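You operate a simulated robot arm through the tools that you are given. There is no shell and no other tool. Be economical: measure what you need, move in short steps, check, and stop when the job is done.

You are at the controls of a simulated two-armed robot. One attempt, no reset.

JOB
Wind the purple tape to the white stripe, key each fault on the tally and switch the light off.
Fine: light on while you wind; one press a fault, on the key of its kind; stripe at the red line; brake back on.
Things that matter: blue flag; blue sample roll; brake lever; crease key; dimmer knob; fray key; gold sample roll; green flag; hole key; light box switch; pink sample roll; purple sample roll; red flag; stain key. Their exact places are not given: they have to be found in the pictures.

The check looks at the end state, three seconds after you hand in, the way a careful person would. Anything else that was tipped, shoved, dropped, spilled or broken makes it a failure.

ROBOT AND FRAMES
Two 7-joint arms with two-finger parallel grippers on one trunk, on a base that drives. Base frame: it is fixed to the floor where the robot stands at the start and does not move with it; the origin is under the middle of the robot, x ahead of it, y to its left, z up. Lengths are in m, angles in rad, forces in N, time in s.
The left shoulder is at the start at [0.05, 0.165, 1.18], the right one opposite. With the tool pointing down near the work surface each hand reaches from about 0.24 to 0.7 m from the robot's upright axis, wherever it stands, measured 20 degrees to its own side. Places, roughly: brake lever [0.5, 0.2, 0.9]; crease key [0.4, -0.1, 0.8]; dimmer knob [0.5, -0.1, 0.9]; fray key [0.4, -0.2, 0.8]; hole key [0.4, -0.1, 0.8]; light box switch [0.5, 0, 0.9]; stain key [0.4, -0.1, 0.8]. Payload 3.91 kg a hand.
Tool frame (each hand has its own): the origin (TCP) lies between the finger pads and is the grasp point; the fingertips stand 0.03 m ahead of it; z points along the fingers, y is the line along which they close. Largest opening 0.11 m; finger width 0.02, thickness 0.01; the body of the gripper, 0.048 by 0.112 m, starts 0.055 m behind the TCP.
Orientation is that of the tool frame in the base frame, as a unit quaternion [x, y, z, w]. With the fingers straight down and closing along the base's y, the tool's x points along the base's -x, its y along +y and its z along -z.

CONTROLS
- The arms move only by the tool move_arm. It takes "left_plan", "right_plan" or both (then of equal length, played together; a hand with none holds still); each is a list that holds one entry, the list of rows, each a list of 7 numbers: the shift along the tool's x, y, z in m, then the turn, a rotation vector about the tool's x, y, z in rad, then the opening, from 0 (shut) to 1 (fully open). In form: [[[x, y, z, ax, ay, az, jaw], ...]]. A call has 1 to 20 rows; each row shifts and turns the commanded pose from where the row before left it, along the tool's axes as they then stand. Each row takes 0.2 s and may step no farther than 0.05 m and 0.15 rad from the row before; otherwise, or with a gripper value out of range, the whole call is refused. A pose out of reach is approached as far as the arm can. The call stops where the force on the tool passes 40 N (or 10 N more than at its start, if that is more) or the arm is blocked; 0.2 s more then pass. Each finger travels about 0.045 m/s and halts on what it meets, pressing with about 36 N; the grip force reading is that of the motor and also rises with nothing between the fingers. The clock runs only during rows and for 0.2 s after the last one: add rows that do not move to give the fingers time. The reply holds the time, the measured pose of the TCP, the force on the tool along the base axes, the opening and the grip force, in the units named above and with some noise, with the torque about the TCP (base axes, N m) and any sound that the robot's microphone picked up.
- Cameras (640 x 400 px; columns grow to the right, rows downward): "scene" is now at [0.1153, -0.0224, 1.3503]; the picture's right is [-0.23, -0.97, 0.00], its down [-0.56, 0.13, -0.82] and it looks along [0.80, -0.19, -0.57] (base axes); focal length 254 px, centre (320, 200). "left" rides on the left gripper at [0.072, -0.017, -0.103] in its tool frame; the picture's right is [0.23, 0.97, 0.00], its down [-0.76, 0.18, -0.62] and it looks along [-0.61, 0.14, 0.78] (tool axes); focal length 222 px, centre (320, 200). "right" rides on the right gripper at [0.072, 0.017, -0.103] in its tool frame; the picture's right is [-0.23, 0.97, 0.00], its down [-0.76, -0.18, -0.62] and it looks along [-0.61, -0.14, 0.78] (tool axes); focal length 222 px, centre (320, 200).
- get_image(camera): a new picture of that camera. No time passes.
- lift_body(by): slides the trunk up (or, below 0, down) by that many m; the arms and the scene camera ride with it, the base frame stays. It gives what a move gives, with no picture.
- drive_base(legs): drives the robot by 1 to 6 legs, each [ahead, left, turn to the left] in m, m and rad, along the robot's own axes; the way and the turn of a leg run together, so that a leg with both is an arc; at most 1.5 m and 3.142 rad a leg. The arms and the cameras ride along, it lands a little off, and it stops where it bumps. It gives what a move gives.
- head_to(pan, tilt): turns the head with the scene camera to pan (to the left, within 1.396 rad either way) and tilt (down, from -0.506 to 1.204), counted from straight ahead of the robot. It gives what a move gives.
- point_at(camera, pixels): there is no depth. For up to 12 entries [column, row, z] of the newest picture of that camera ("zoom" is the newest enlarged one), the place [x, y] in the base frame at which the ray of that pixel passes the height z, good to about 0.003 m. No time passes.
- zoom(camera, box): a new picture of the part [left, top, right, bottom] of that camera's present view, enlarged. No time passes.
- sign_off(): hands the job in; it is judged then, once.

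Work in short steps. Measure before you move; look again where a grasp or a placing could have gone wrong, and mend it. You have 80 turns and 58 pictures in all, those below and enlarged ones among them. Open the grippers and draw the arms clear of the work before you hand the job in, unless the task says otherwise; then end with one line.

The tools are called after ">>>" as name(argument=value, ...) on one line, values as JSON. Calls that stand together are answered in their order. move_arm: Moves the arms, as the interface text tells. Its arguments: {"type":"object","properties":{"left_plan":{"type":"array","items":{"type":"array","items":{"type":"array","items":{"type":"number"}}}},"right_plan":{"type":"array","items":{"type":"array","items":{"type":"array","items":{"type":"number"}}}}},"required":[]} The other tools are called the same way: lift_body (by) slides the trunk up or down; drive_base (legs) drives the base; head_to (pan, tilt) turns the head that bears the scene camera; get_image (camera) takes a picture; point_at (camera, pixels) gives the place at which the rays of pixels pass given heights; zoom (camera, box) takes an enlarged picture of a part of a camera's view; sign_off () hands the job in.

At the start:

```text
t: 0.0
left_position: [0.4034, 0.1015, 1.2095]
left_orientation: [-0.001, 1.0, 0.0, 0.0]
left_ft_force: [-1.0, 0.9, 0.7]
left_torque: [-0.02, -0.03, -0.01]
left_gripper_width: 0.1097
left_grasp_force: 0.1
right_position: [0.3543, -0.2174, 1.1873]
right_orientation: [0.0, 1.0, 0.0, 0.0]
right_ft_force: [0.3, 0.0, 0.6]
right_torque: [-0.02, 0.0, -0.02]
right_gripper_width: 0.11
right_grasp_force: 0.1
trunk travel left (down, up): [-0.4, 0.103]
robot x, y, heading: [-0.0022, 0.0014, -0.002]
head pan, tilt: [-0.236, 0.611]
```

scene: 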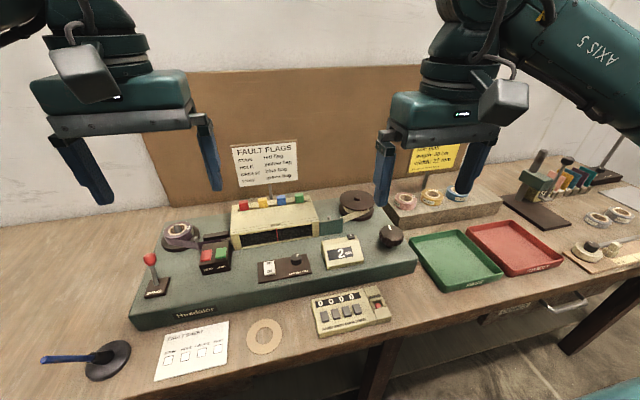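
right: 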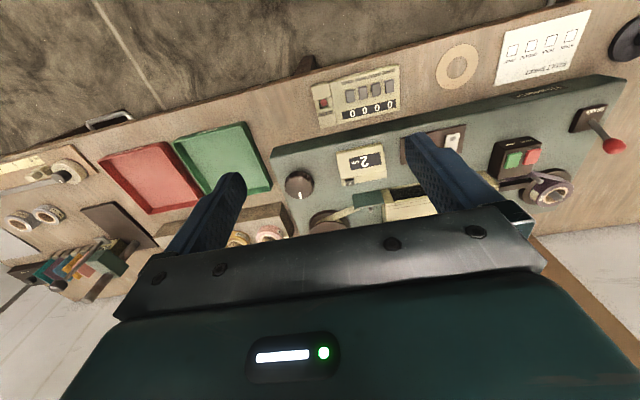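
left: 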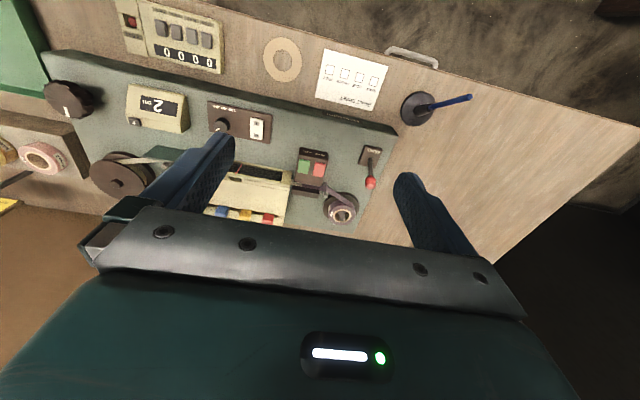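

I start by reading the machine and signs: enlarging the flag sign (230-300,140-190), the machine, and the tally.

>>> zoom(camera="scene", box=[220, 130, 320, 250])

>>> zoom(camera="scene", box=[130, 200, 290, 310])

>>> zoom(camera="scene", box=[250, 210, 420, 340])

```text
3.33 times, centred on (270, 190) of scene
```

zoom: 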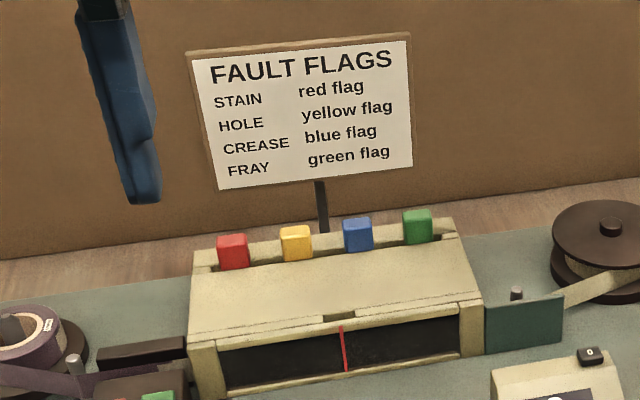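

```text
3.64 times, centred on (210, 255) of scene
```

zoom: 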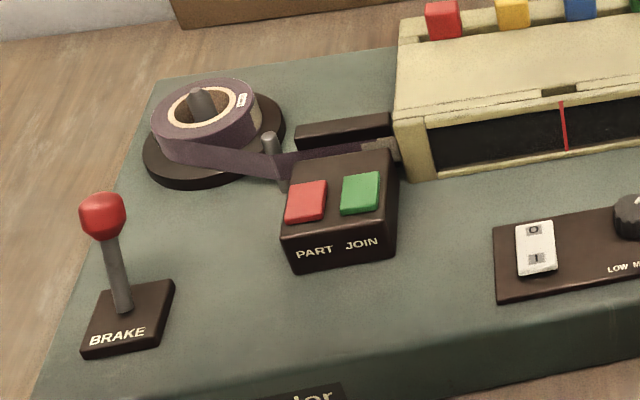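

```text
3.08 times, centred on (335, 275) of scene
```

zoom: 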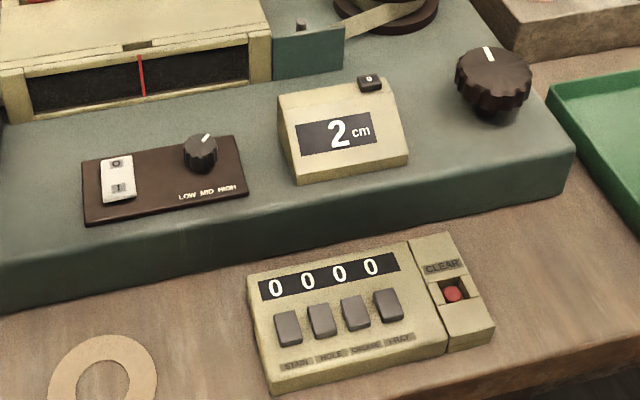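

The sign reads stain=red, hole=yellow, crease=blue, fray=green. Now the yellow sign (400-465,140-178), partly hidden, the paper, and the places in base coordinates.

>>> zoom(camera="scene", box=[375, 125, 495, 215])

>>> zoom(camera="scene", box=[140, 300, 300, 400])

>>> point_at(camera="scene", pixels=[[150, 258, 0.95], [156, 290, 0.88], [268, 269, 0.88], [303, 259, 0.89], [391, 234, 0.92], [325, 316, 0.84], [336, 313, 0.84], [346, 311, 0.84], [358, 309, 0.84], [376, 303, 0.84], [282, 235, 0.9], [412, 262, 0.87]])

```text
4.44 times, centred on (435, 170) of scene
```

zoom: 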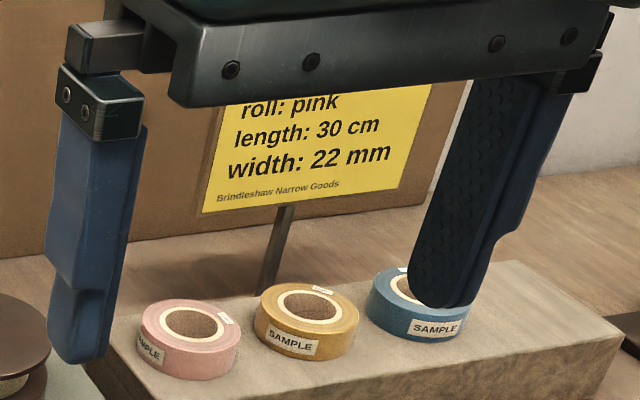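

```text
4.00 times, centred on (220, 350) of scene
```

zoom: 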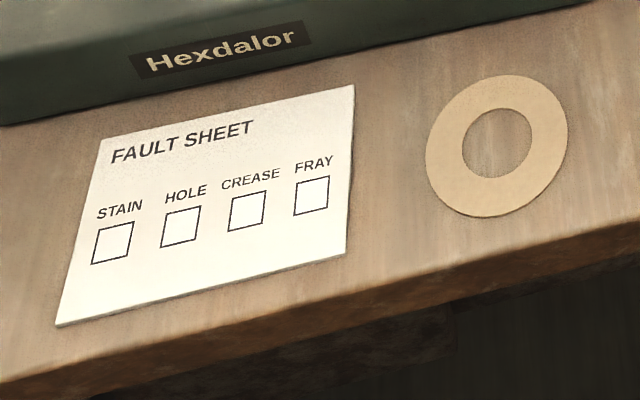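

```text
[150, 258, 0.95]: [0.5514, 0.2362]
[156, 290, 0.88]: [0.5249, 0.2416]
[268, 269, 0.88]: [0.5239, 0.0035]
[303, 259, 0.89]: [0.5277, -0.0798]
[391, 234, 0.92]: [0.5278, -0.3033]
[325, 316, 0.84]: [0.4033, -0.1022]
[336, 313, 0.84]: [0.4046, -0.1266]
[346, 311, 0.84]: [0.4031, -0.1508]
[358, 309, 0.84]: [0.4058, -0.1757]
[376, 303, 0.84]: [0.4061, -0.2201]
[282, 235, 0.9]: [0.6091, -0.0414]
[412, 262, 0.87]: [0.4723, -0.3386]
```

The rolls/yellow order sign are not of this job. I triangulate the heights using the hand cameras' opening pictures.

>>> point_at(camera="left", pixels=[[258, 128, 0.86], [258, 128, 0.9], [371, 183, 0.9], [371, 183, 0.96], [67, 98, 0.9], [67, 98, 0.94], [222, 124, 0.88], [222, 124, 0.9], [162, 29, 0.82], [162, 29, 0.85], [207, 39, 0.82], [207, 39, 0.85]])

>>> point_at(camera="right", pixels=[[452, 141, 0.86], [452, 141, 0.9], [614, 146, 0.9], [614, 146, 0.96], [299, 184, 0.9], [299, 184, 0.94], [349, 96, 0.82], [349, 96, 0.85], [390, 88, 0.82], [390, 88, 0.85], [323, 103, 0.82], [323, 103, 0.85]])

>>> point_at(camera="scene", pixels=[[268, 268, 0.86], [268, 268, 0.9], [150, 258, 0.9], [150, 258, 0.96], [391, 232, 0.9], [391, 232, 0.94], [295, 258, 0.88], [303, 257, 0.9], [325, 316, 0.82], [325, 316, 0.85], [358, 309, 0.82], [358, 309, 0.85]])

```text
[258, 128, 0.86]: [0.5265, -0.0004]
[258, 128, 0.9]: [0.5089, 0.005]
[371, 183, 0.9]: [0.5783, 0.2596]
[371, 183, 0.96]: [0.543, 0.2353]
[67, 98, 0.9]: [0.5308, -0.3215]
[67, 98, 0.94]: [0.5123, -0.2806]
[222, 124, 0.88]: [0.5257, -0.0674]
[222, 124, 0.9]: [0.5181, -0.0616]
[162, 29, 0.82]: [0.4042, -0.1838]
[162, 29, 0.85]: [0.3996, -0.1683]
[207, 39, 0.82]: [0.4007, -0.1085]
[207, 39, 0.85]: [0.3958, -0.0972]
```

```text
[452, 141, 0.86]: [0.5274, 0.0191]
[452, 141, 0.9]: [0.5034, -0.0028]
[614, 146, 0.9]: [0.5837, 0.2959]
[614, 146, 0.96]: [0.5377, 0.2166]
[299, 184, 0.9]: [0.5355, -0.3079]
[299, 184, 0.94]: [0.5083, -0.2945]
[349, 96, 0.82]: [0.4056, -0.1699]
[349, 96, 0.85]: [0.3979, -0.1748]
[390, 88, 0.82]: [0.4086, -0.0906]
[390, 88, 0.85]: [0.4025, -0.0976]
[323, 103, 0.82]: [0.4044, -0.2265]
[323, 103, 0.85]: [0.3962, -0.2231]
```

```text
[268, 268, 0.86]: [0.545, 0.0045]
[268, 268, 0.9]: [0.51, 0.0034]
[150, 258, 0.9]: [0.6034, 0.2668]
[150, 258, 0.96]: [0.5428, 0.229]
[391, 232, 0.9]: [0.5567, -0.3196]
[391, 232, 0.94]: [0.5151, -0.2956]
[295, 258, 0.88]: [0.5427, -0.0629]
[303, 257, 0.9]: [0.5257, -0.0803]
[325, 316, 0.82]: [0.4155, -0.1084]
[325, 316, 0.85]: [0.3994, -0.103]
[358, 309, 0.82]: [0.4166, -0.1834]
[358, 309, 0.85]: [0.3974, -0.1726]
```

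Estimates: switch (0.512, 0.003, 0.895), brake ball (0.543, 0.233, 0.96), winding knob top (0.513, -0.295, 0.935), keys x≈0.399, z≈0.85. I bring the left hand shut above the switch and the right hand open above the knob, then look.

>>> move_arm(left_plan=[[[-0.012, -0.0123, 0.027, 0, 0, 0, 0], [-0.012, -0.0123, 0.027, 0, 0, 0, 0], [-0.012, -0.0123, 0.027, 0, 0, 0, 0], [-0.012, -0.0123, 0.027, 0, 0, 0, 0], [-0.012, -0.0123, 0.027, 0, 0, 0, 0], [-0.012, -0.0123, 0.027, 0, 0, 0, 0], [-0.012, -0.0123, 0.027, 0, 0, 0, 0], [-0.012, -0.0123, 0.027, 0, 0, 0, 0]]], right_plan=[[[-0.02, -0.01, 0.02, 0, 0, 0, 1], [-0.02, -0.01, 0.02, 0, 0, 0, 1], [-0.02, -0.01, 0.02, 0, 0, 0, 1], [-0.02, -0.01, 0.02, 0, 0, 0, 1], [-0.02, -0.01, 0.02, 0, 0, 0, 1], [-0.02, -0.01, 0.02, 0, 0, 0, 1], [-0.02, -0.01, 0.02, 0, 0, 0, 1], [-0.019, -0.008, 0.02, 0, 0, 0, 1]]])

>>> get_image(camera="left")

>>> get_image(camera="right")

```text
t: 1.8
left_position: [0.4997, 0.0036, 0.99]
left_orientation: [-0.001, 1.0, 0.0, 0.0]
left_ft_force: [-0.4, -0.9, 0.3]
left_torque: [0.0, -0.02, -0.02]
left_gripper_width: 0.0001
left_grasp_force: 36.0
right_position: [0.5149, -0.2968, 1.0258]
right_orientation: [-0.001, 1.0, -0.001, 0.0]
right_ft_force: [0.1, -0.6, -0.4]
right_torque: [0.01, 0.0, 0.01]
right_gripper_width: 0.11
right_grasp_force: 0.2
trunk travel left (down, up): [-0.4, 0.103]
robot x, y, heading: [-0.0024, -0.0014, -0.002]
head pan, tilt: [-0.236, 0.611]
```

```text
49 pictures are left
```

left: 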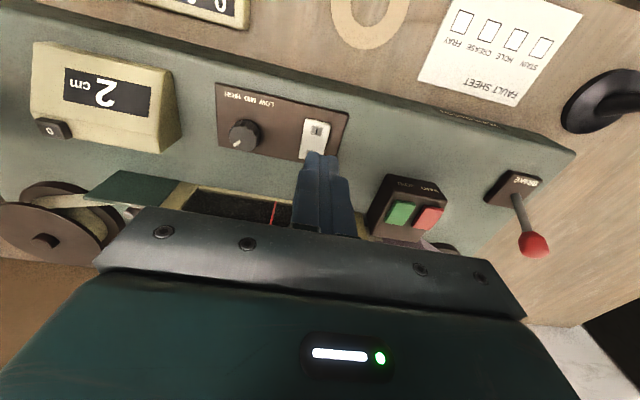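

```text
48 pictures are left
```

right: 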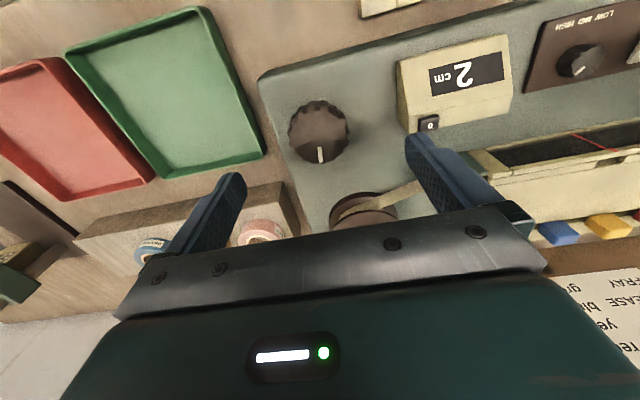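

The switch's I end is at (316,128) in the left picture and the knob at (319,130) in the right one. I fix their places.

>>> point_at(camera="left", pixels=[[316, 130, 0.88], [316, 130, 0.9], [316, 121, 0.88], [308, 157, 0.88], [533, 245, 0.96], [533, 245, 0.94], [244, 133, 0.89], [513, 180, 0.88]])

>>> point_at(camera="right", pixels=[[319, 128, 0.92], [319, 128, 0.94], [320, 160, 0.94], [289, 130, 0.94], [349, 127, 0.94], [318, 100, 0.94], [320, 163, 0.9]])

>>> zoom(camera="left", box=[260, 70, 380, 180])

```text
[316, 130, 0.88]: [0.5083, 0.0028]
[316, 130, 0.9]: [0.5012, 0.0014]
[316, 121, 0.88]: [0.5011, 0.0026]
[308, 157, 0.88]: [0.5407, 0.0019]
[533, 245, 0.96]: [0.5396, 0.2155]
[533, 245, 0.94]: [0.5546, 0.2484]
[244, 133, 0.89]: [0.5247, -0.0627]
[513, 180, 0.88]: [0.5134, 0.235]
```

```text
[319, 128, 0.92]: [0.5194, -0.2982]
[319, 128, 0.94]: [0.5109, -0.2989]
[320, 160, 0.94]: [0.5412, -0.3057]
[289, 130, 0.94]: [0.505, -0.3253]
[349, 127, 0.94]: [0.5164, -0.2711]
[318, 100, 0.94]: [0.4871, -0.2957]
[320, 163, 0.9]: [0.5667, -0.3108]
```

```text
3.64 times, centred on (320, 125) of left
```

zoom: 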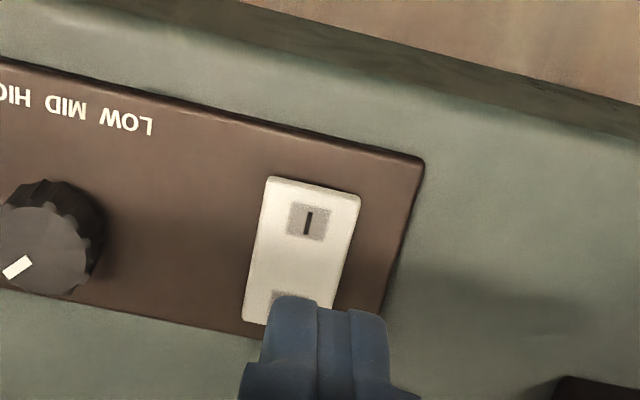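

I-end of the rocker is about (0.505, 0.003, 0.885). I lower the left shut fingers onto it in small steps.

>>> move_arm(left_plan=[[[-0.003, 0, 0.03, 0, 0, 0, 0], [0, 0, 0.02, 0, 0, 0, 0], [0, 0, 0.01, 0, 0, 0, 0], [0, 0, 0.004, 0, 0, 0, 0], [0, 0, 0.004, 0, 0, 0, 0], [0, 0, 0.003, 0, 0, 0, 0], [0, 0, 0.003, 0, 0, 0, 0]]])

>>> zoom(camera="scene", box=[130, 180, 430, 340])

```text
t: 3.4
left_position: [0.503, 0.0031, 0.9235]
left_orientation: [0.0, 1.0, -0.002, 0.003]
left_ft_force: [-4.3, 3.6, 28.0]
left_torque: [0.18, -0.12, -0.23]
left_gripper_width: 0.0001
left_grasp_force: 36.3
right_position: [0.5121, -0.2963, 1.0296]
right_orientation: [0.0, 1.0, 0.0, 0.002]
right_ft_force: [-0.7, 0.1, 0.5]
right_torque: [0.0, -0.03, 0.01]
right_gripper_width: 0.11
right_grasp_force: 0.0
trunk travel left (down, up): [-0.4, 0.103]
robot x, y, heading: [-0.0003, -0.0002, -0.001]
head pan, tilt: [-0.236, 0.611]
heard: click
```

```text
2.13 times, centred on (280, 260) of scene
```

zoom: 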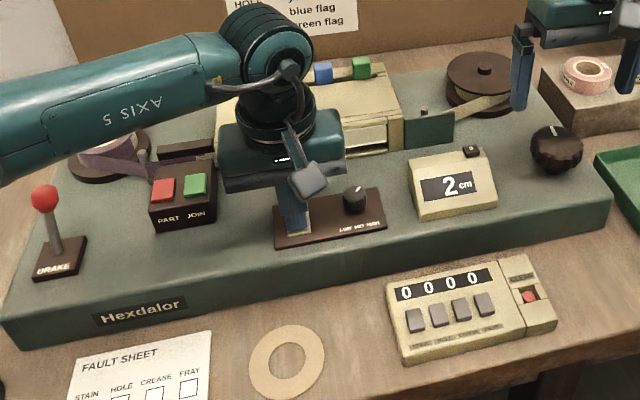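

A click, and the window behind has lit up. I raise the left hand, open it and bring it above the brake ball (estimate 0.543, 0.233), then look.

>>> move_arm(left_plan=[[[0, 0, -0.04, 0, 0, 0, 0], [0, 0, -0.04, 0, 0, 0, 0], [0, 0.04, -0.02, 0, 0, 0, 0.6], [-0.005, 0.05, 0, 0, 0, 0, 0.6], [-0.01, 0.045, 0, 0, 0, 0, 0.6], [-0.01, 0.045, 0, 0, 0, 0, 0.6], [-0.01, 0.045, 0, 0, 0, 0, 0.6]]])

>>> zoom(camera="scene", box=[120, 180, 420, 340])

>>> get_image(camera="left")

```text
refused: row 4 steps farther than a row can; nothing moved
```

```text
2.13 times, centred on (270, 260) of scene
```

zoom: 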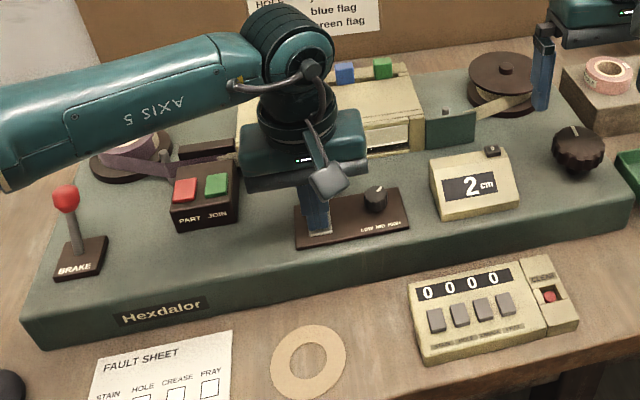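

```text
44 pictures are left
```

left: 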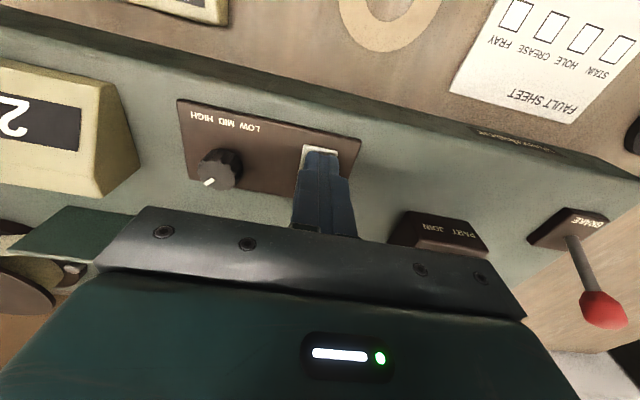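

Row 4 was a little too long; I repeat with shorter steps.

>>> move_arm(left_plan=[[[0, 0, -0.04, 0, 0, 0, 0], [0, 0, -0.04, 0, 0, 0, 0], [0, 0.035, -0.02, 0, 0, 0, 0.6], [-0.005, 0.04, 0, 0, 0, 0, 0.6], [-0.01, 0.04, 0, 0, 0, 0, 0.6], [-0.01, 0.04, 0, 0, 0, 0, 0.6], [-0.01, 0.04, 0, 0, 0, 0, 0.6], [-0.005, 0.035, 0, 0, 0, 0, 0.6]]])

>>> zoom(camera="scene", box=[120, 180, 420, 340])

>>> get_image(camera="left")

```text
t: 5.2
left_position: [0.5417, 0.2345, 1.0206]
left_orientation: [0.0, 1.0, 0.0, -0.001]
left_ft_force: [0.1, 0.4, -1.0]
left_torque: [0.0, 0.01, 0.02]
left_gripper_width: 0.0656
left_grasp_force: 0.0
right_position: [0.5149, -0.2955, 1.0263]
right_orientation: [-0.001, 1.0, 0.0, -0.001]
right_ft_force: [0.2, 0.6, -0.1]
right_torque: [-0.01, 0.01, 0.0]
right_gripper_width: 0.1102
right_grasp_force: 0.1
trunk travel left (down, up): [-0.4, 0.103]
robot x, y, heading: [0.0008, -0.0004, 0.001]
head pan, tilt: [-0.236, 0.611]
```

```text
2.13 times, centred on (270, 260) of scene
```

zoom: 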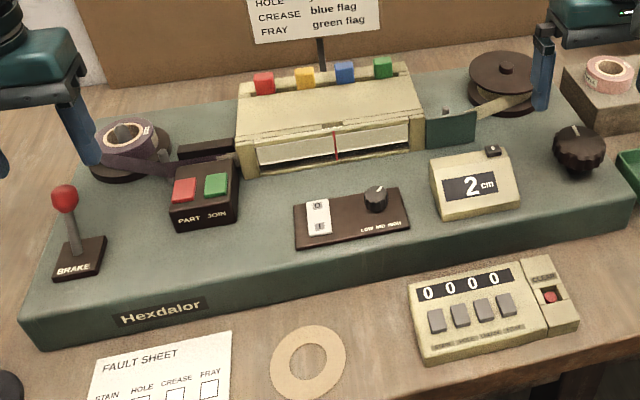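

```text
42 pictures are left
```

left: 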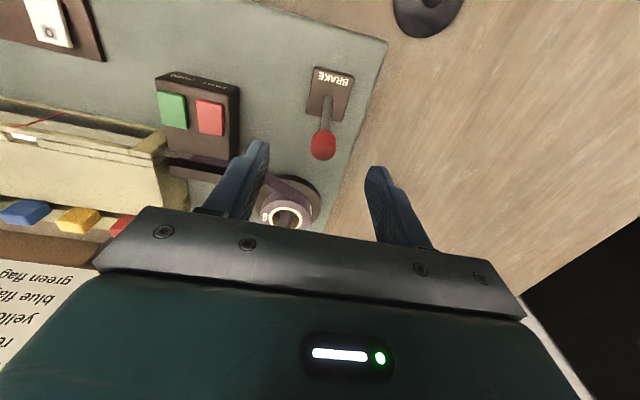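

The window is lit. Ball at (322,144) in the left picture: locate it, and enlarge the window.

>>> point_at(camera="left", pixels=[[322, 144, 0.95], [322, 144, 0.96], [328, 103, 0.885]])

>>> point_at(camera="scene", pixels=[[150, 274, 0.95], [150, 274, 0.96]])

>>> zoom(camera="scene", box=[220, 200, 340, 270])

```text
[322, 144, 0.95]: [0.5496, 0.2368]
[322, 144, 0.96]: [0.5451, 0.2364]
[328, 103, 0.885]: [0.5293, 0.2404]
```

```text
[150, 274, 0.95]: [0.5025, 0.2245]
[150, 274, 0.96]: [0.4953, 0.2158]
```

```text
5.33 times, centred on (280, 235) of scene
```

zoom: 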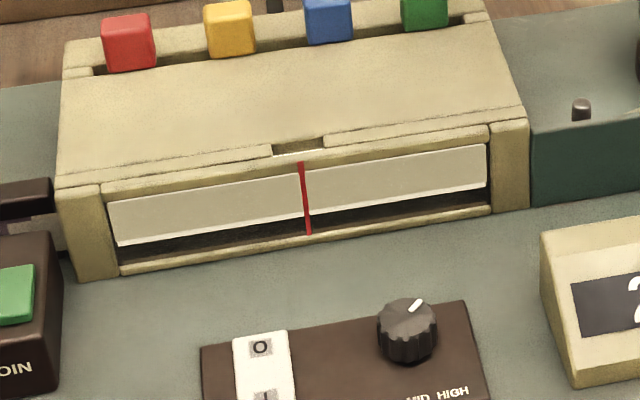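

Ball about (0.547, 0.236, 0.955), base (0.527, 0.239): it leans away. I lower over it and close.

>>> move_arm(left_plan=[[[-0.004, 0.002, 0.03, 0, 0, 0, 0.6], [0, 0, 0.025, 0, 0, 0, 0.6], [0, 0, 0.01, 0, 0, 0, 0.3], [0, 0, 0, 0, 0, 0, 0], [0, 0, 0, 0, 0, 0, 0], [0, 0, 0, 0, 0, 0, 0], [0, 0, 0, 0, 0, 0, 0]]])

>>> get_image(camera="left")

```text
t: 6.8
left_position: [0.5486, 0.2392, 0.9538]
left_orientation: [-0.002, 1.0, 0.001, 0.0]
left_ft_force: [1.5, 16.7, 3.0]
left_torque: [0.28, -0.07, 0.04]
left_gripper_width: 0.0209
left_grasp_force: 45.4
right_position: [0.5143, -0.2955, 1.0267]
right_orientation: [0.0, 1.0, -0.001, 0.0]
right_ft_force: [-0.1, 0.2, 0.6]
right_torque: [-0.02, -0.02, -0.01]
right_gripper_width: 0.1099
right_grasp_force: 0.0
trunk travel left (down, up): [-0.4, 0.103]
robot x, y, heading: [-0.0019, 0.002, -0.005]
head pan, tilt: [-0.236, 0.611]
```

```text
40 pictures are left
```

left: 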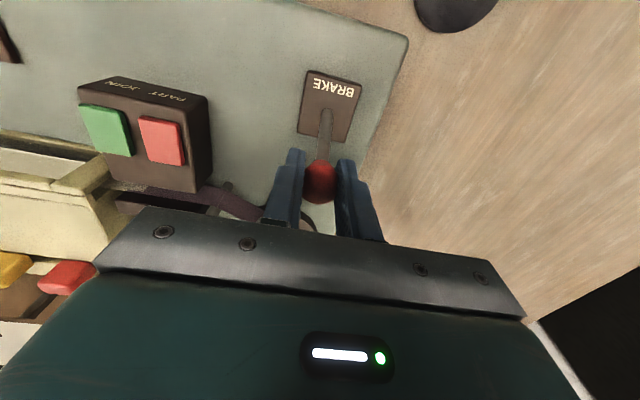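

The ball is held (width 0.021). I ease the sideways push and draw it toward the robot along its arc.

>>> move_arm(left_plan=[[[0.004, -0.003, -0.001, 0, 0, 0, 0], [0.008, 0, -0.002, 0, 0, 0, 0], [0.008, 0, -0.001, 0, 0, 0, 0], [0.008, 0, 0, 0, 0, 0, 0], [0.008, 0, 0, 0, 0, 0, 0], [0.008, 0, 0.001, 0, 0, 0, 0], [0.008, 0, 0.002, 0, 0, 0, 0]]])

>>> get_image(camera="left")

```text
t: 8.4
left_position: [0.4942, 0.2297, 0.9547]
left_orientation: [0.001, 1.0, 0.001, -0.001]
left_ft_force: [0.5, 0.7, 0.3]
left_torque: [0.01, -0.01, -0.03]
left_gripper_width: 0.0003
left_grasp_force: 37.7
right_position: [0.5141, -0.2969, 1.027]
right_orientation: [0.002, 1.0, 0.0, 0.0]
right_ft_force: [0.9, -0.6, -0.2]
right_torque: [0.03, -0.03, 0.02]
right_gripper_width: 0.11
right_grasp_force: 0.1
trunk travel left (down, up): [-0.4, 0.103]
robot x, y, heading: [-0.0017, 0.0002, 0.001]
head pan, tilt: [-0.236, 0.611]
```

```text
39 pictures are left
```

left: 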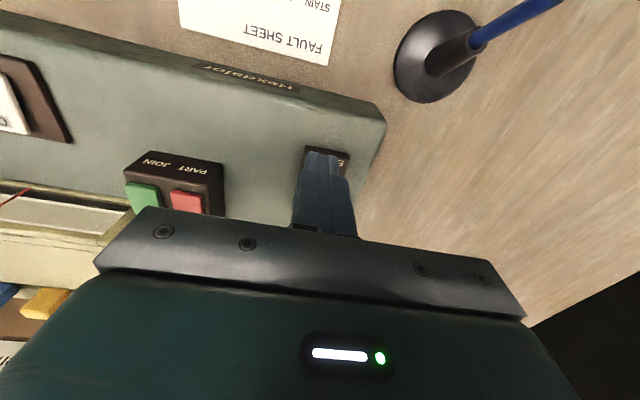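

The ball slipped out of the fingers. I raise the left hand, drawing back, and see how the lever stands.

>>> move_arm(left_plan=[[[0.02, 0, -0.03, 0, 0, 0, 0.3], [0.02, 0, -0.03, 0, 0, 0, 0.6], [0, 0, -0.04, 0, 0, 0, 0.6]]])

>>> zoom(camera="scene", box=[100, 200, 340, 330])

>>> get_image(camera="left")

```text
t: 9.2
left_position: [0.4532, 0.2325, 1.0556]
left_orientation: [0.0, 1.0, 0.0, 0.0]
left_ft_force: [0.2, 0.6, -0.3]
left_torque: [-0.04, 0.02, 0.01]
left_gripper_width: 0.0661
left_grasp_force: 0.1
right_position: [0.5131, -0.2966, 1.0266]
right_orientation: [0.001, 1.0, 0.0, 0.001]
right_ft_force: [0.5, 0.9, 0.6]
right_torque: [-0.02, -0.02, 0.0]
right_gripper_width: 0.1099
right_grasp_force: 0.0
trunk travel left (down, up): [-0.4, 0.103]
robot x, y, heading: [0.0005, -0.0015, -0.003]
head pan, tilt: [-0.236, 0.611]
```

```text
2.67 times, centred on (220, 265) of scene
```

zoom: 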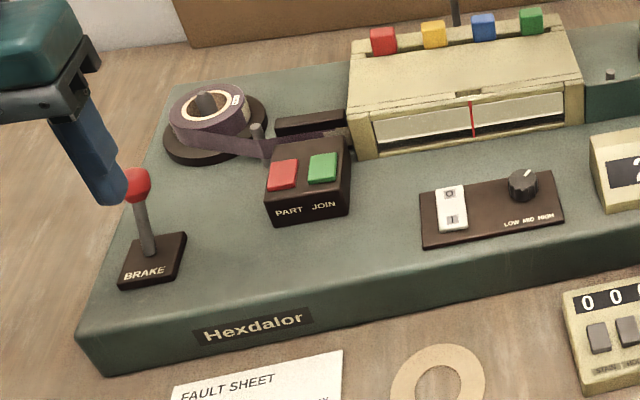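

```text
37 pictures are left
```

left: 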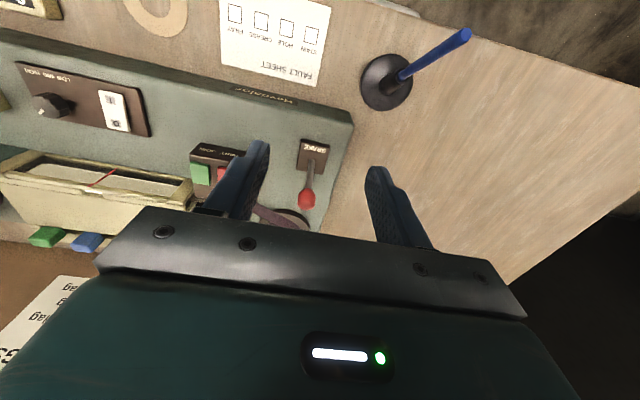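

The lever did not stay moved. I will straddle the ball with the fingers along x instead, so a finger pushes squarely; first measuring ball, roll and lever base.

>>> point_at(camera="left", pixels=[[307, 198, 0.95], [307, 198, 0.96], [313, 158, 0.885], [288, 214, 0.93]])

>>> point_at(camera="scene", pixels=[[151, 269, 0.95], [151, 269, 0.96], [156, 295, 0.885], [177, 238, 0.93], [174, 254, 0.91], [195, 238, 0.93], [177, 238, 0.91]])

>>> zoom(camera="left", box=[250, 130, 380, 240])

```text
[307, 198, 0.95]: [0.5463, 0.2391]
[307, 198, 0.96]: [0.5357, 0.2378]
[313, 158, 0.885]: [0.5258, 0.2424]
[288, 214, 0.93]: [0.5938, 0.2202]
```

```text
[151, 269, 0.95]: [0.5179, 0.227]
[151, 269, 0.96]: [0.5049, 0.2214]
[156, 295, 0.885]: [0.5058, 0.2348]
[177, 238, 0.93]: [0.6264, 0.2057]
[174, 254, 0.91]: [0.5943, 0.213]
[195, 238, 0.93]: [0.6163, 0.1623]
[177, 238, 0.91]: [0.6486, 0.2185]
```

```text
3.64 times, centred on (315, 185) of left
```

zoom: 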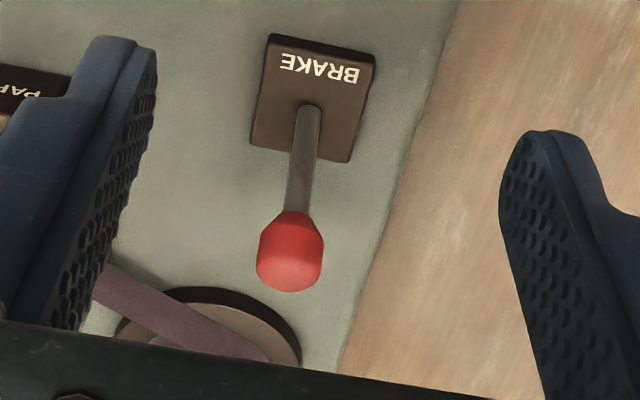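

Corrected conversion: ball still at about (0.549, 0.237, 0.955), roll edge beyond x≈0.60. I shut the left fingers, come down behind the ball at x≈0.574 and draw it toward the robot.

>>> move_arm(left_plan=[[[-0.04, 0.002, 0, 0, 0, 0, 0], [-0.04, 0.002, 0, 0, 0, 0, 0], [-0.04, 0.001, 0, 0, 0, 0, 0], [0, 0, 0, 0, 0, 0, 0], [0, 0, 0.04, 0, 0, 0, 0], [0, 0, 0.03, 0, 0, 0, 0], [0, 0, 0.024, 0, 0, 0, 0]]])

>>> get_image(camera="left")

```text
t: 10.8
left_position: [0.5753, 0.2367, 0.9601]
left_orientation: [0.0, 1.0, -0.001, 0.0]
left_ft_force: [-0.7, -0.4, -0.3]
left_torque: [0.01, -0.02, 0.03]
left_gripper_width: 0.0
left_grasp_force: 35.9
right_position: [0.5151, -0.2966, 1.0255]
right_orientation: [0.0, 1.0, -0.001, 0.0]
right_ft_force: [-0.2, -0.4, -0.5]
right_torque: [0.03, 0.0, 0.0]
right_gripper_width: 0.1101
right_grasp_force: 0.2
trunk travel left (down, up): [-0.4, 0.103]
robot x, y, heading: [0.0016, 0.0028, -0.002]
head pan, tilt: [-0.236, 0.611]
```

```text
35 pictures are left
```

left: 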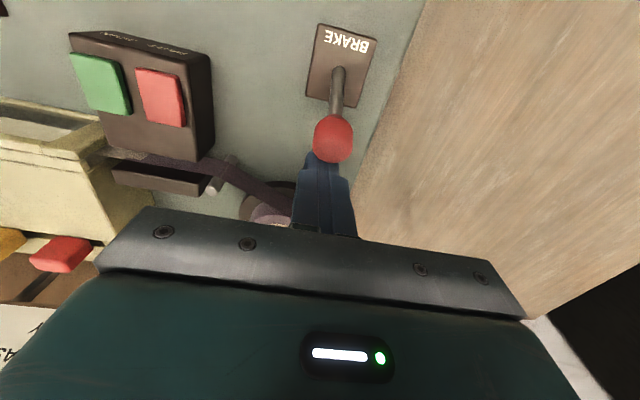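

The fingers stand behind the ball, which sits slightly to the left (y+). I shift 3 mm and pull.

>>> move_arm(left_plan=[[[0.006, 0.003, 0, 0, 0, 0, 0], [0.008, 0, 0, 0, 0, 0, 0], [0.008, 0, 0, 0, 0, 0, 0], [0.008, 0, 0, 0, 0, 0, 0], [0.008, 0, 0, 0, 0, 0, 0], [0.008, 0, 0, 0, 0, 0, 0], [0.008, 0, 0, 0, 0, 0, 0]]])

>>> get_image(camera="left")

```text
t: 12.4
left_position: [0.5218, 0.2405, 0.9611]
left_orientation: [0.0, 1.0, 0.0, 0.0]
left_ft_force: [0.0, -0.3, -0.2]
left_torque: [0.02, -0.02, 0.02]
left_gripper_width: 0.0
left_grasp_force: 36.3
right_position: [0.5146, -0.2973, 1.0266]
right_orientation: [0.001, 1.0, 0.0, 0.0]
right_ft_force: [-0.2, -0.1, -0.2]
right_torque: [0.01, -0.03, -0.01]
right_gripper_width: 0.1098
right_grasp_force: 0.0
trunk travel left (down, up): [-0.4, 0.103]
robot x, y, heading: [0.0015, -0.0044, -0.002]
head pan, tilt: [-0.236, 0.611]
```

```text
34 pictures are left
```

left: 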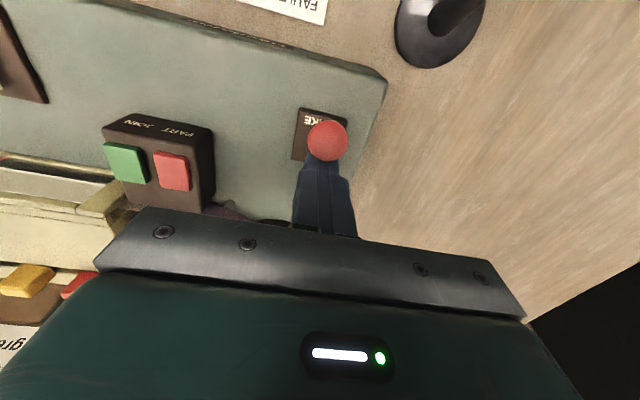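

The ball follows (now about x 0.50). I pull a little further, then rise and look.

>>> move_arm(left_plan=[[[0.006, 0, 0.001, 0, 0, 0, 0], [0.006, 0, 0.001, 0, 0, 0, 0], [0.006, 0, 0.001, 0, 0, 0, 0], [0.006, 0, 0.001, 0, 0, 0, 0]]])

>>> get_image(camera="left")

```text
t: 13.0
left_position: [0.5193, 0.2408, 0.9628]
left_orientation: [-0.004, 1.0, -0.002, 0.015]
left_ft_force: [16.8, 1.1, -3.8]
left_torque: [-0.08, -0.29, 0.03]
left_gripper_width: 0.0
left_grasp_force: 35.6
right_position: [0.5149, -0.2973, 1.0247]
right_orientation: [0.001, 1.0, 0.0, -0.001]
right_ft_force: [-0.5, -0.3, -0.4]
right_torque: [-0.01, -0.02, 0.0]
right_gripper_width: 0.1101
right_grasp_force: 0.3
trunk travel left (down, up): [-0.4, 0.103]
robot x, y, heading: [0.0016, -0.0019, -0.004]
head pan, tilt: [-0.236, 0.611]
stopped in row 3 (left hand): the force on the tool passed its limit at 45 N (the readings are from after the stop); the commanded pose is now the measured one
```

```text
33 pictures are left
```

left: 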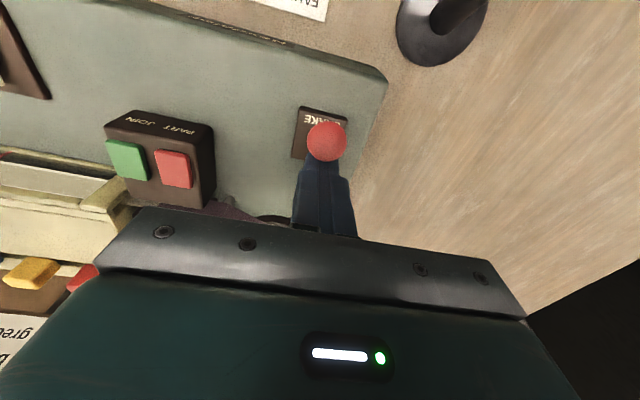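

A hard stop at 45 N: the lever is fully over, brake off. I lift the left hand clear and lower the right over the knob and grip it.

>>> move_arm(left_plan=[[[-0.008, 0, 0, 0, 0, 0, 0], [0, 0, -0.04, 0, 0, 0, 0], [0, 0, -0.04, 0, 0, 0, 0], [0.02, 0.02, -0.04, 0, 0, 0, 0], [0.03, 0.02, -0.03, 0, 0, 0, 0], [0.03, 0.02, -0.02, 0, 0, 0, 0], [0, 0, 0, 0, 0, 0, 0], [0, 0, 0, 0, 0, 0, 0]]], right_plan=[[[0, 0, 0.03, 0, 0, 0, 0.9], [0, 0, 0.03, 0, 0, 0, 0.8], [0, 0, 0.02, 0, 0, 0, 0.7], [0, 0, 0.016, 0, 0, 0, 0.6], [0, 0, 0, 0, 0, 0, 0.3], [0, 0, 0, 0, 0, 0, 0.3], [0, 0, 0, 0, 0, 0, 0.3], [0, 0, 0, 0, 0, 0, 0.3]]])

>>> zoom(camera="scene", box=[130, 190, 430, 340])

```text
t: 14.8
left_position: [0.4413, 0.2997, 1.1321]
left_orientation: [-0.003, 1.0, -0.001, 0.013]
left_ft_force: [1.6, -0.6, -0.9]
left_torque: [0.0, 0.01, 0.02]
left_gripper_width: 0.0
left_grasp_force: 36.0
right_position: [0.5153, -0.3012, 0.9323]
right_orientation: [0.002, 1.0, -0.001, 0.0]
right_ft_force: [1.9, -16.9, 6.0]
right_torque: [-0.49, -0.62, -0.14]
right_gripper_width: 0.0575
right_grasp_force: 44.8
trunk travel left (down, up): [-0.4, 0.103]
robot x, y, heading: [0.0043, -0.0023, -0.003]
head pan, tilt: [-0.236, 0.611]
```

```text
2.13 times, centred on (280, 265) of scene
```

zoom: 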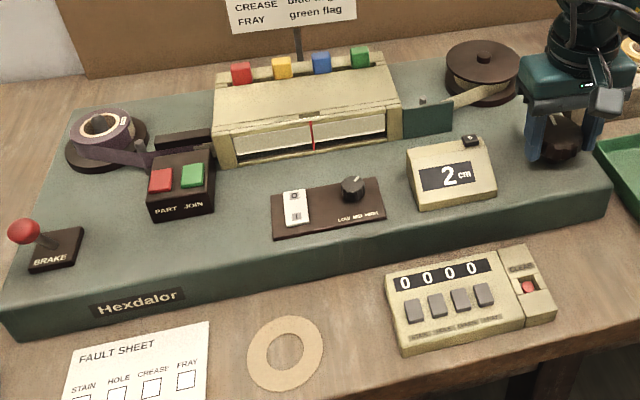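

The knob is held (0.0575 wide) and the brake lever is over to the near side. I ease 3 mm in y and try a small anticlockwise turn (0.5 rad), watching the counter.

>>> move_arm(right_plan=[[[0, -0.003, 0, 0, 0, 0, 0.3], [0, 0, 0, 0, 0, -0.1, 0.3], [0, 0, 0, 0, 0, -0.1, 0.3], [0, 0, 0, 0, 0, -0.1, 0.3], [0, 0, 0, 0, 0, -0.1, 0.3], [0, 0, 0, 0, 0, -0.1, 0.3]]])

>>> zoom(camera="scene", box=[200, 190, 420, 310])

```text
t: 16.2
left_position: [0.4385, 0.2958, 1.1332]
left_orientation: [-0.003, 1.0, 0.0, 0.013]
left_ft_force: [0.8, -0.5, 0.0]
left_torque: [-0.01, 0.0, 0.0]
left_gripper_width: 0.0
left_grasp_force: 35.9
right_position: [0.5102, -0.3089, 0.9288]
right_orientation: [-0.218, 0.976, -0.003, -0.004]
right_ft_force: [-15.9, -32.6, 5.2]
right_torque: [0.11, -0.57, -1.37]
right_gripper_width: 0.0556
right_grasp_force: 44.5
right hand out of reach, approached as far as the arm can: row 6
trunk travel left (down, up): [-0.4, 0.103]
robot x, y, heading: [-0.0004, 0.0029, 0.001]
head pan, tilt: [-0.236, 0.611]
```

```text
2.91 times, centred on (310, 250) of scene
```

zoom: 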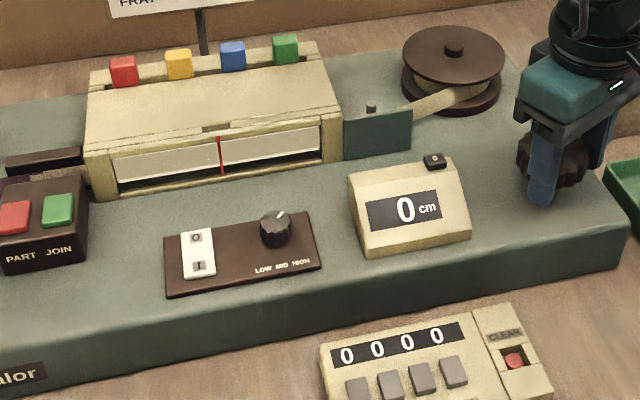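

Anticlockwise ran it back to 0 cm, so winding is clockwise. The grip is off-centre (force −33 N in y), so I open slightly and look from the right camera to recentre.

>>> move_arm(right_plan=[[[0, 0, 0, 0, 0, 0, 0.75], [0, 0, 0, 0, 0, 0, 0.75], [0, 0, 0, 0, 0, 0, 0.75]]])

>>> get_image(camera="right")

```text
t: 17.0
left_position: [0.4403, 0.2999, 1.1306]
left_orientation: [-0.004, 1.0, -0.002, 0.011]
left_ft_force: [0.1, -0.6, 0.2]
left_torque: [0.01, 0.0, -0.01]
left_gripper_width: 0.0
left_grasp_force: 36.0
right_position: [0.5153, -0.2995, 0.9303]
right_orientation: [-0.223, 0.975, 0.001, 0.001]
right_ft_force: [-0.1, -0.2, -0.8]
right_torque: [0.02, 0.0, 0.02]
right_gripper_width: 0.0824
right_grasp_force: 0.0
trunk travel left (down, up): [-0.4, 0.103]
robot x, y, heading: [-0.0002, 0.0009, -0.002]
head pan, tilt: [-0.236, 0.611]
```

```text
30 pictures are left
```

right: 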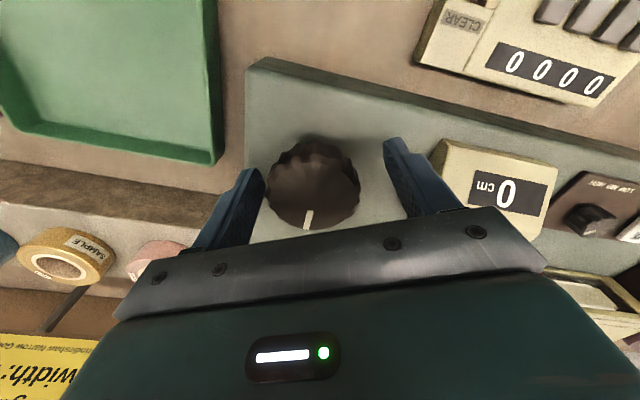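

Knob at about (314,187) in the right picture; I find its centre.

>>> point_at(camera="right", pixels=[[314, 185, 0.935], [267, 192, 0.935], [361, 183, 0.935], [310, 226, 0.935], [314, 185, 0.925]])

```text
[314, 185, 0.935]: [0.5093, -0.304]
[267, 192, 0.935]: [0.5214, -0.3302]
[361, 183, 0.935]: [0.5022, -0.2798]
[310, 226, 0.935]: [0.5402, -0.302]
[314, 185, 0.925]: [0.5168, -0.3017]
```

Centre ≈ (0.512, -0.305). I shift, regrip and turn clockwise about 1.2 rad.

>>> move_arm(right_plan=[[[0.0055, -0.0035, 0, 0, 0, 0, 0.75], [0, 0, 0, 0, 0, 0, 0.4], [0, 0, 0, 0, 0, 0, 0.4], [0, 0, 0, 0, 0, 0, 0.4], [0, 0, 0, 0, 0, 0.12, 0.4], [0, 0, 0, 0, 0, 0.12, 0.4], [0, 0, 0, 0, 0, 0.12, 0.4], [0, 0, 0, 0, 0, 0.12, 0.4], [0, 0, 0, 0, 0, 0.12, 0.4], [0, 0, 0, 0, 0, 0.12, 0.4], [0, 0, 0, 0, 0, 0.12, 0.4], [0, 0, 0, 0, 0, 0.12, 0.4], [0, 0, 0, 0, 0, 0.12, 0.4], [0, 0, 0, 0, 0, 0.12, 0.4]]])

>>> zoom(camera="scene", box=[160, 190, 400, 310])

```text
t: 19.5
left_position: [0.4399, 0.3014, 1.1309]
left_orientation: [-0.003, 1.0, -0.002, 0.012]
left_ft_force: [0.0, 0.4, 0.6]
left_torque: [0.03, 0.03, -0.02]
left_gripper_width: 0.0003
left_grasp_force: 35.9
right_position: [0.5109, -0.2958, 0.9317]
right_orientation: [0.188, 0.982, 0.007, -0.001]
right_ft_force: [-1.4, 5.6, 1.0]
right_torque: [-0.48, -0.27, 0.13]
right_gripper_width: 0.0562
right_grasp_force: 45.7
trunk travel left (down, up): [-0.4, 0.103]
robot x, y, heading: [-0.0, 0.0011, 0.001]
head pan, tilt: [-0.236, 0.611]
stopped in row 12 (right hand): the force on the tool passed its limit at 41 N (the readings are from after the stop); the commanded pose is now the measured one
```

```text
2.67 times, centred on (280, 250) of scene
```

zoom: 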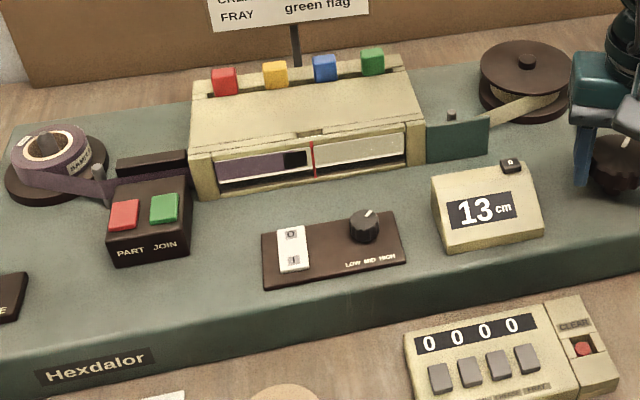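

Winding works: 13 cm, and the purple tape's head has entered the window. I enlarge the window.

>>> zoom(camera="scene", box=[225, 205, 325, 275])

```text
5.71 times, centred on (275, 240) of scene
```

zoom: 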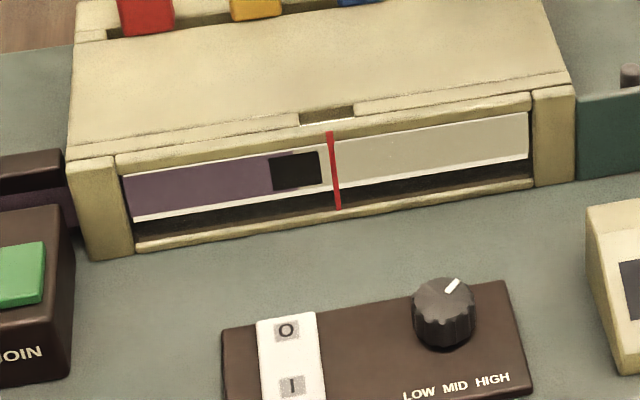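

The tape's black head patch is at (295,172) of the zoom; no fault yet. I turn on about 0.7 rad in small steps.

>>> move_arm(right_plan=[[[0, 0, 0, 0, 0, 0.1, 0.4], [0, 0, 0, 0, 0, 0.1, 0.4], [0, 0, 0, 0, 0, 0.1, 0.4], [0, 0, 0, 0, 0, 0.1, 0.4], [0, 0, 0, 0, 0, 0.1, 0.4], [0, 0, 0, 0, 0, 0.1, 0.4], [0, 0, 0, 0, 0, 0.1, 0.4]]])

>>> zoom(camera="scene", box=[225, 195, 355, 280])

```text
t: 20.7
left_position: [0.4395, 0.3017, 1.1317]
left_orientation: [-0.006, 1.0, -0.001, 0.012]
left_ft_force: [-0.2, 0.1, 0.4]
left_torque: [0.01, 0.0, -0.03]
left_gripper_width: 0.0
left_grasp_force: 36.1
right_position: [0.5147, -0.2896, 0.9307]
right_orientation: [0.404, 0.915, 0.014, 0.0]
right_ft_force: [7.4, 8.3, -4.7]
right_torque: [-0.71, -0.24, 0.17]
right_gripper_width: 0.0562
right_grasp_force: 45.2
trunk travel left (down, up): [-0.4, 0.103]
robot x, y, heading: [0.0011, -0.0014, 0.0]
head pan, tilt: [-0.236, 0.611]
stopped in row 5 (right hand): the force on the tool passed its limit at 41 N (the readings are from after the stop); the commanded pose is now the measured one
```

```text
4.71 times, centred on (290, 238) of scene
```

zoom: 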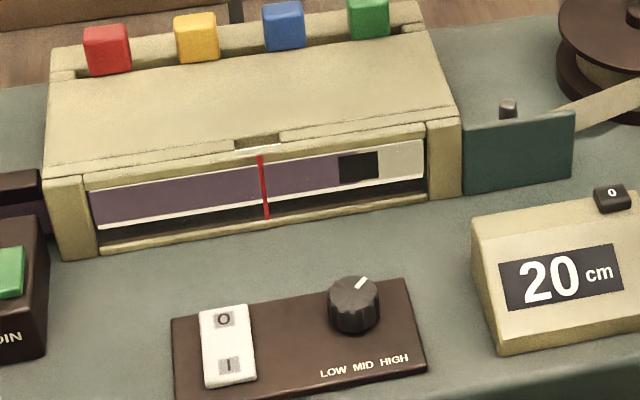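

20 cm; tape plain so far. The TCP wanders as it turns, so the grip is off-axis (axis estimated nearer (0.524,-0.302)). I open and check from the right camera.

>>> move_arm(right_plan=[[[0, 0, 0, 0, 0, 0, 0.75], [0, 0, 0, 0, 0, 0, 0.75], [0, 0, 0, 0, 0, 0, 0.75]]])

>>> get_image(camera="right")

```text
t: 21.5
left_position: [0.4405, 0.3027, 1.1315]
left_orientation: [-0.004, 1.0, -0.002, 0.011]
left_ft_force: [-0.5, 0.2, -0.5]
left_torque: [0.0, 0.01, 0.01]
left_gripper_width: 0.0
left_grasp_force: 36.2
right_position: [0.5139, -0.2922, 0.9301]
right_orientation: [0.406, 0.914, 0.011, -0.001]
right_ft_force: [-0.4, -0.1, -0.4]
right_torque: [0.01, 0.01, 0.01]
right_gripper_width: 0.0824
right_grasp_force: 0.1
trunk travel left (down, up): [-0.4, 0.103]
robot x, y, heading: [0.0023, -0.0003, 0.003]
head pan, tilt: [-0.236, 0.611]
```

```text
26 pictures are left
```

right: 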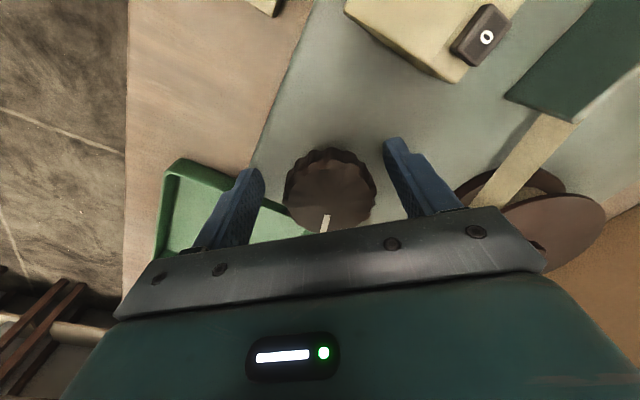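

From the camera geometry the knob axis is at about (0.5235,-0.298), 11 mm off along tool x. I shift, sink 5 mm, regrip and turn on 0.8 rad.

>>> move_arm(right_plan=[[[-0.0108, 0.0032, 0.005, 0, 0, 0, 0.75], [0, 0, 0, 0, 0, 0, 0.4], [0, 0, 0, 0, 0, 0, 0.4], [0, 0, 0, 0, 0, 0, 0.4], [0, 0, 0, 0, 0, 0.1, 0.4], [0, 0, 0, 0, 0, 0.1, 0.4], [0, 0, 0, 0, 0, 0.1, 0.4], [0, 0, 0, 0, 0, 0.1, 0.4], [0, 0, 0, 0, 0, 0.1, 0.4], [0, 0, 0, 0, 0, 0.1, 0.4], [0, 0, 0, 0, 0, 0.1, 0.4], [0, 0, 0, 0, 0, 0.1, 0.4]]])

>>> zoom(camera="scene", box=[225, 195, 355, 280])

```text
t: 24.1
left_position: [0.4424, 0.3026, 1.1305]
left_orientation: [-0.005, 1.0, -0.002, 0.011]
left_ft_force: [0.3, 0.1, -0.8]
left_torque: [0.0, -0.01, 0.0]
left_gripper_width: 0.0
left_grasp_force: 36.2
right_position: [0.5274, -0.2966, 0.9257]
right_orientation: [0.731, 0.683, 0.01, -0.003]
right_ft_force: [21.8, 10.0, -5.7]
right_torque: [-0.81, 0.23, 0.1]
right_gripper_width: 0.0577
right_grasp_force: 44.7
trunk travel left (down, up): [-0.4, 0.103]
robot x, y, heading: [-0.0003, -0.0029, -0.002]
head pan, tilt: [-0.236, 0.611]
```

```text
4.71 times, centred on (290, 238) of scene
```

zoom: 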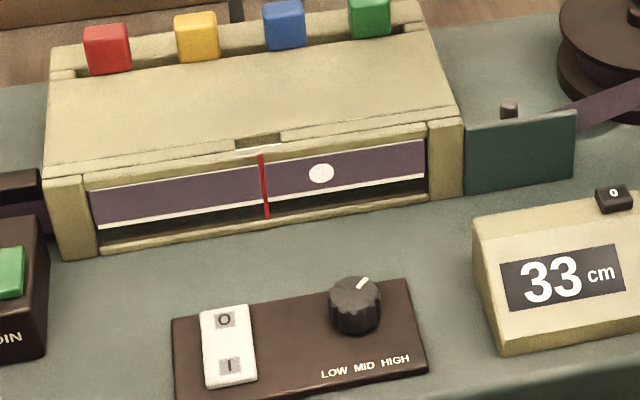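

33 cm. A white round mark is at (321,173) of the zoom, so I enlarge it.

>>> zoom(camera="scene", box=[270, 218, 326, 250])

```text
11.43 times, centred on (298, 234) of scene
```

zoom: 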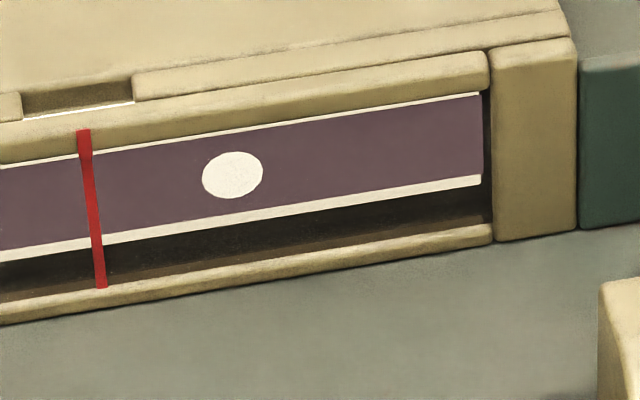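

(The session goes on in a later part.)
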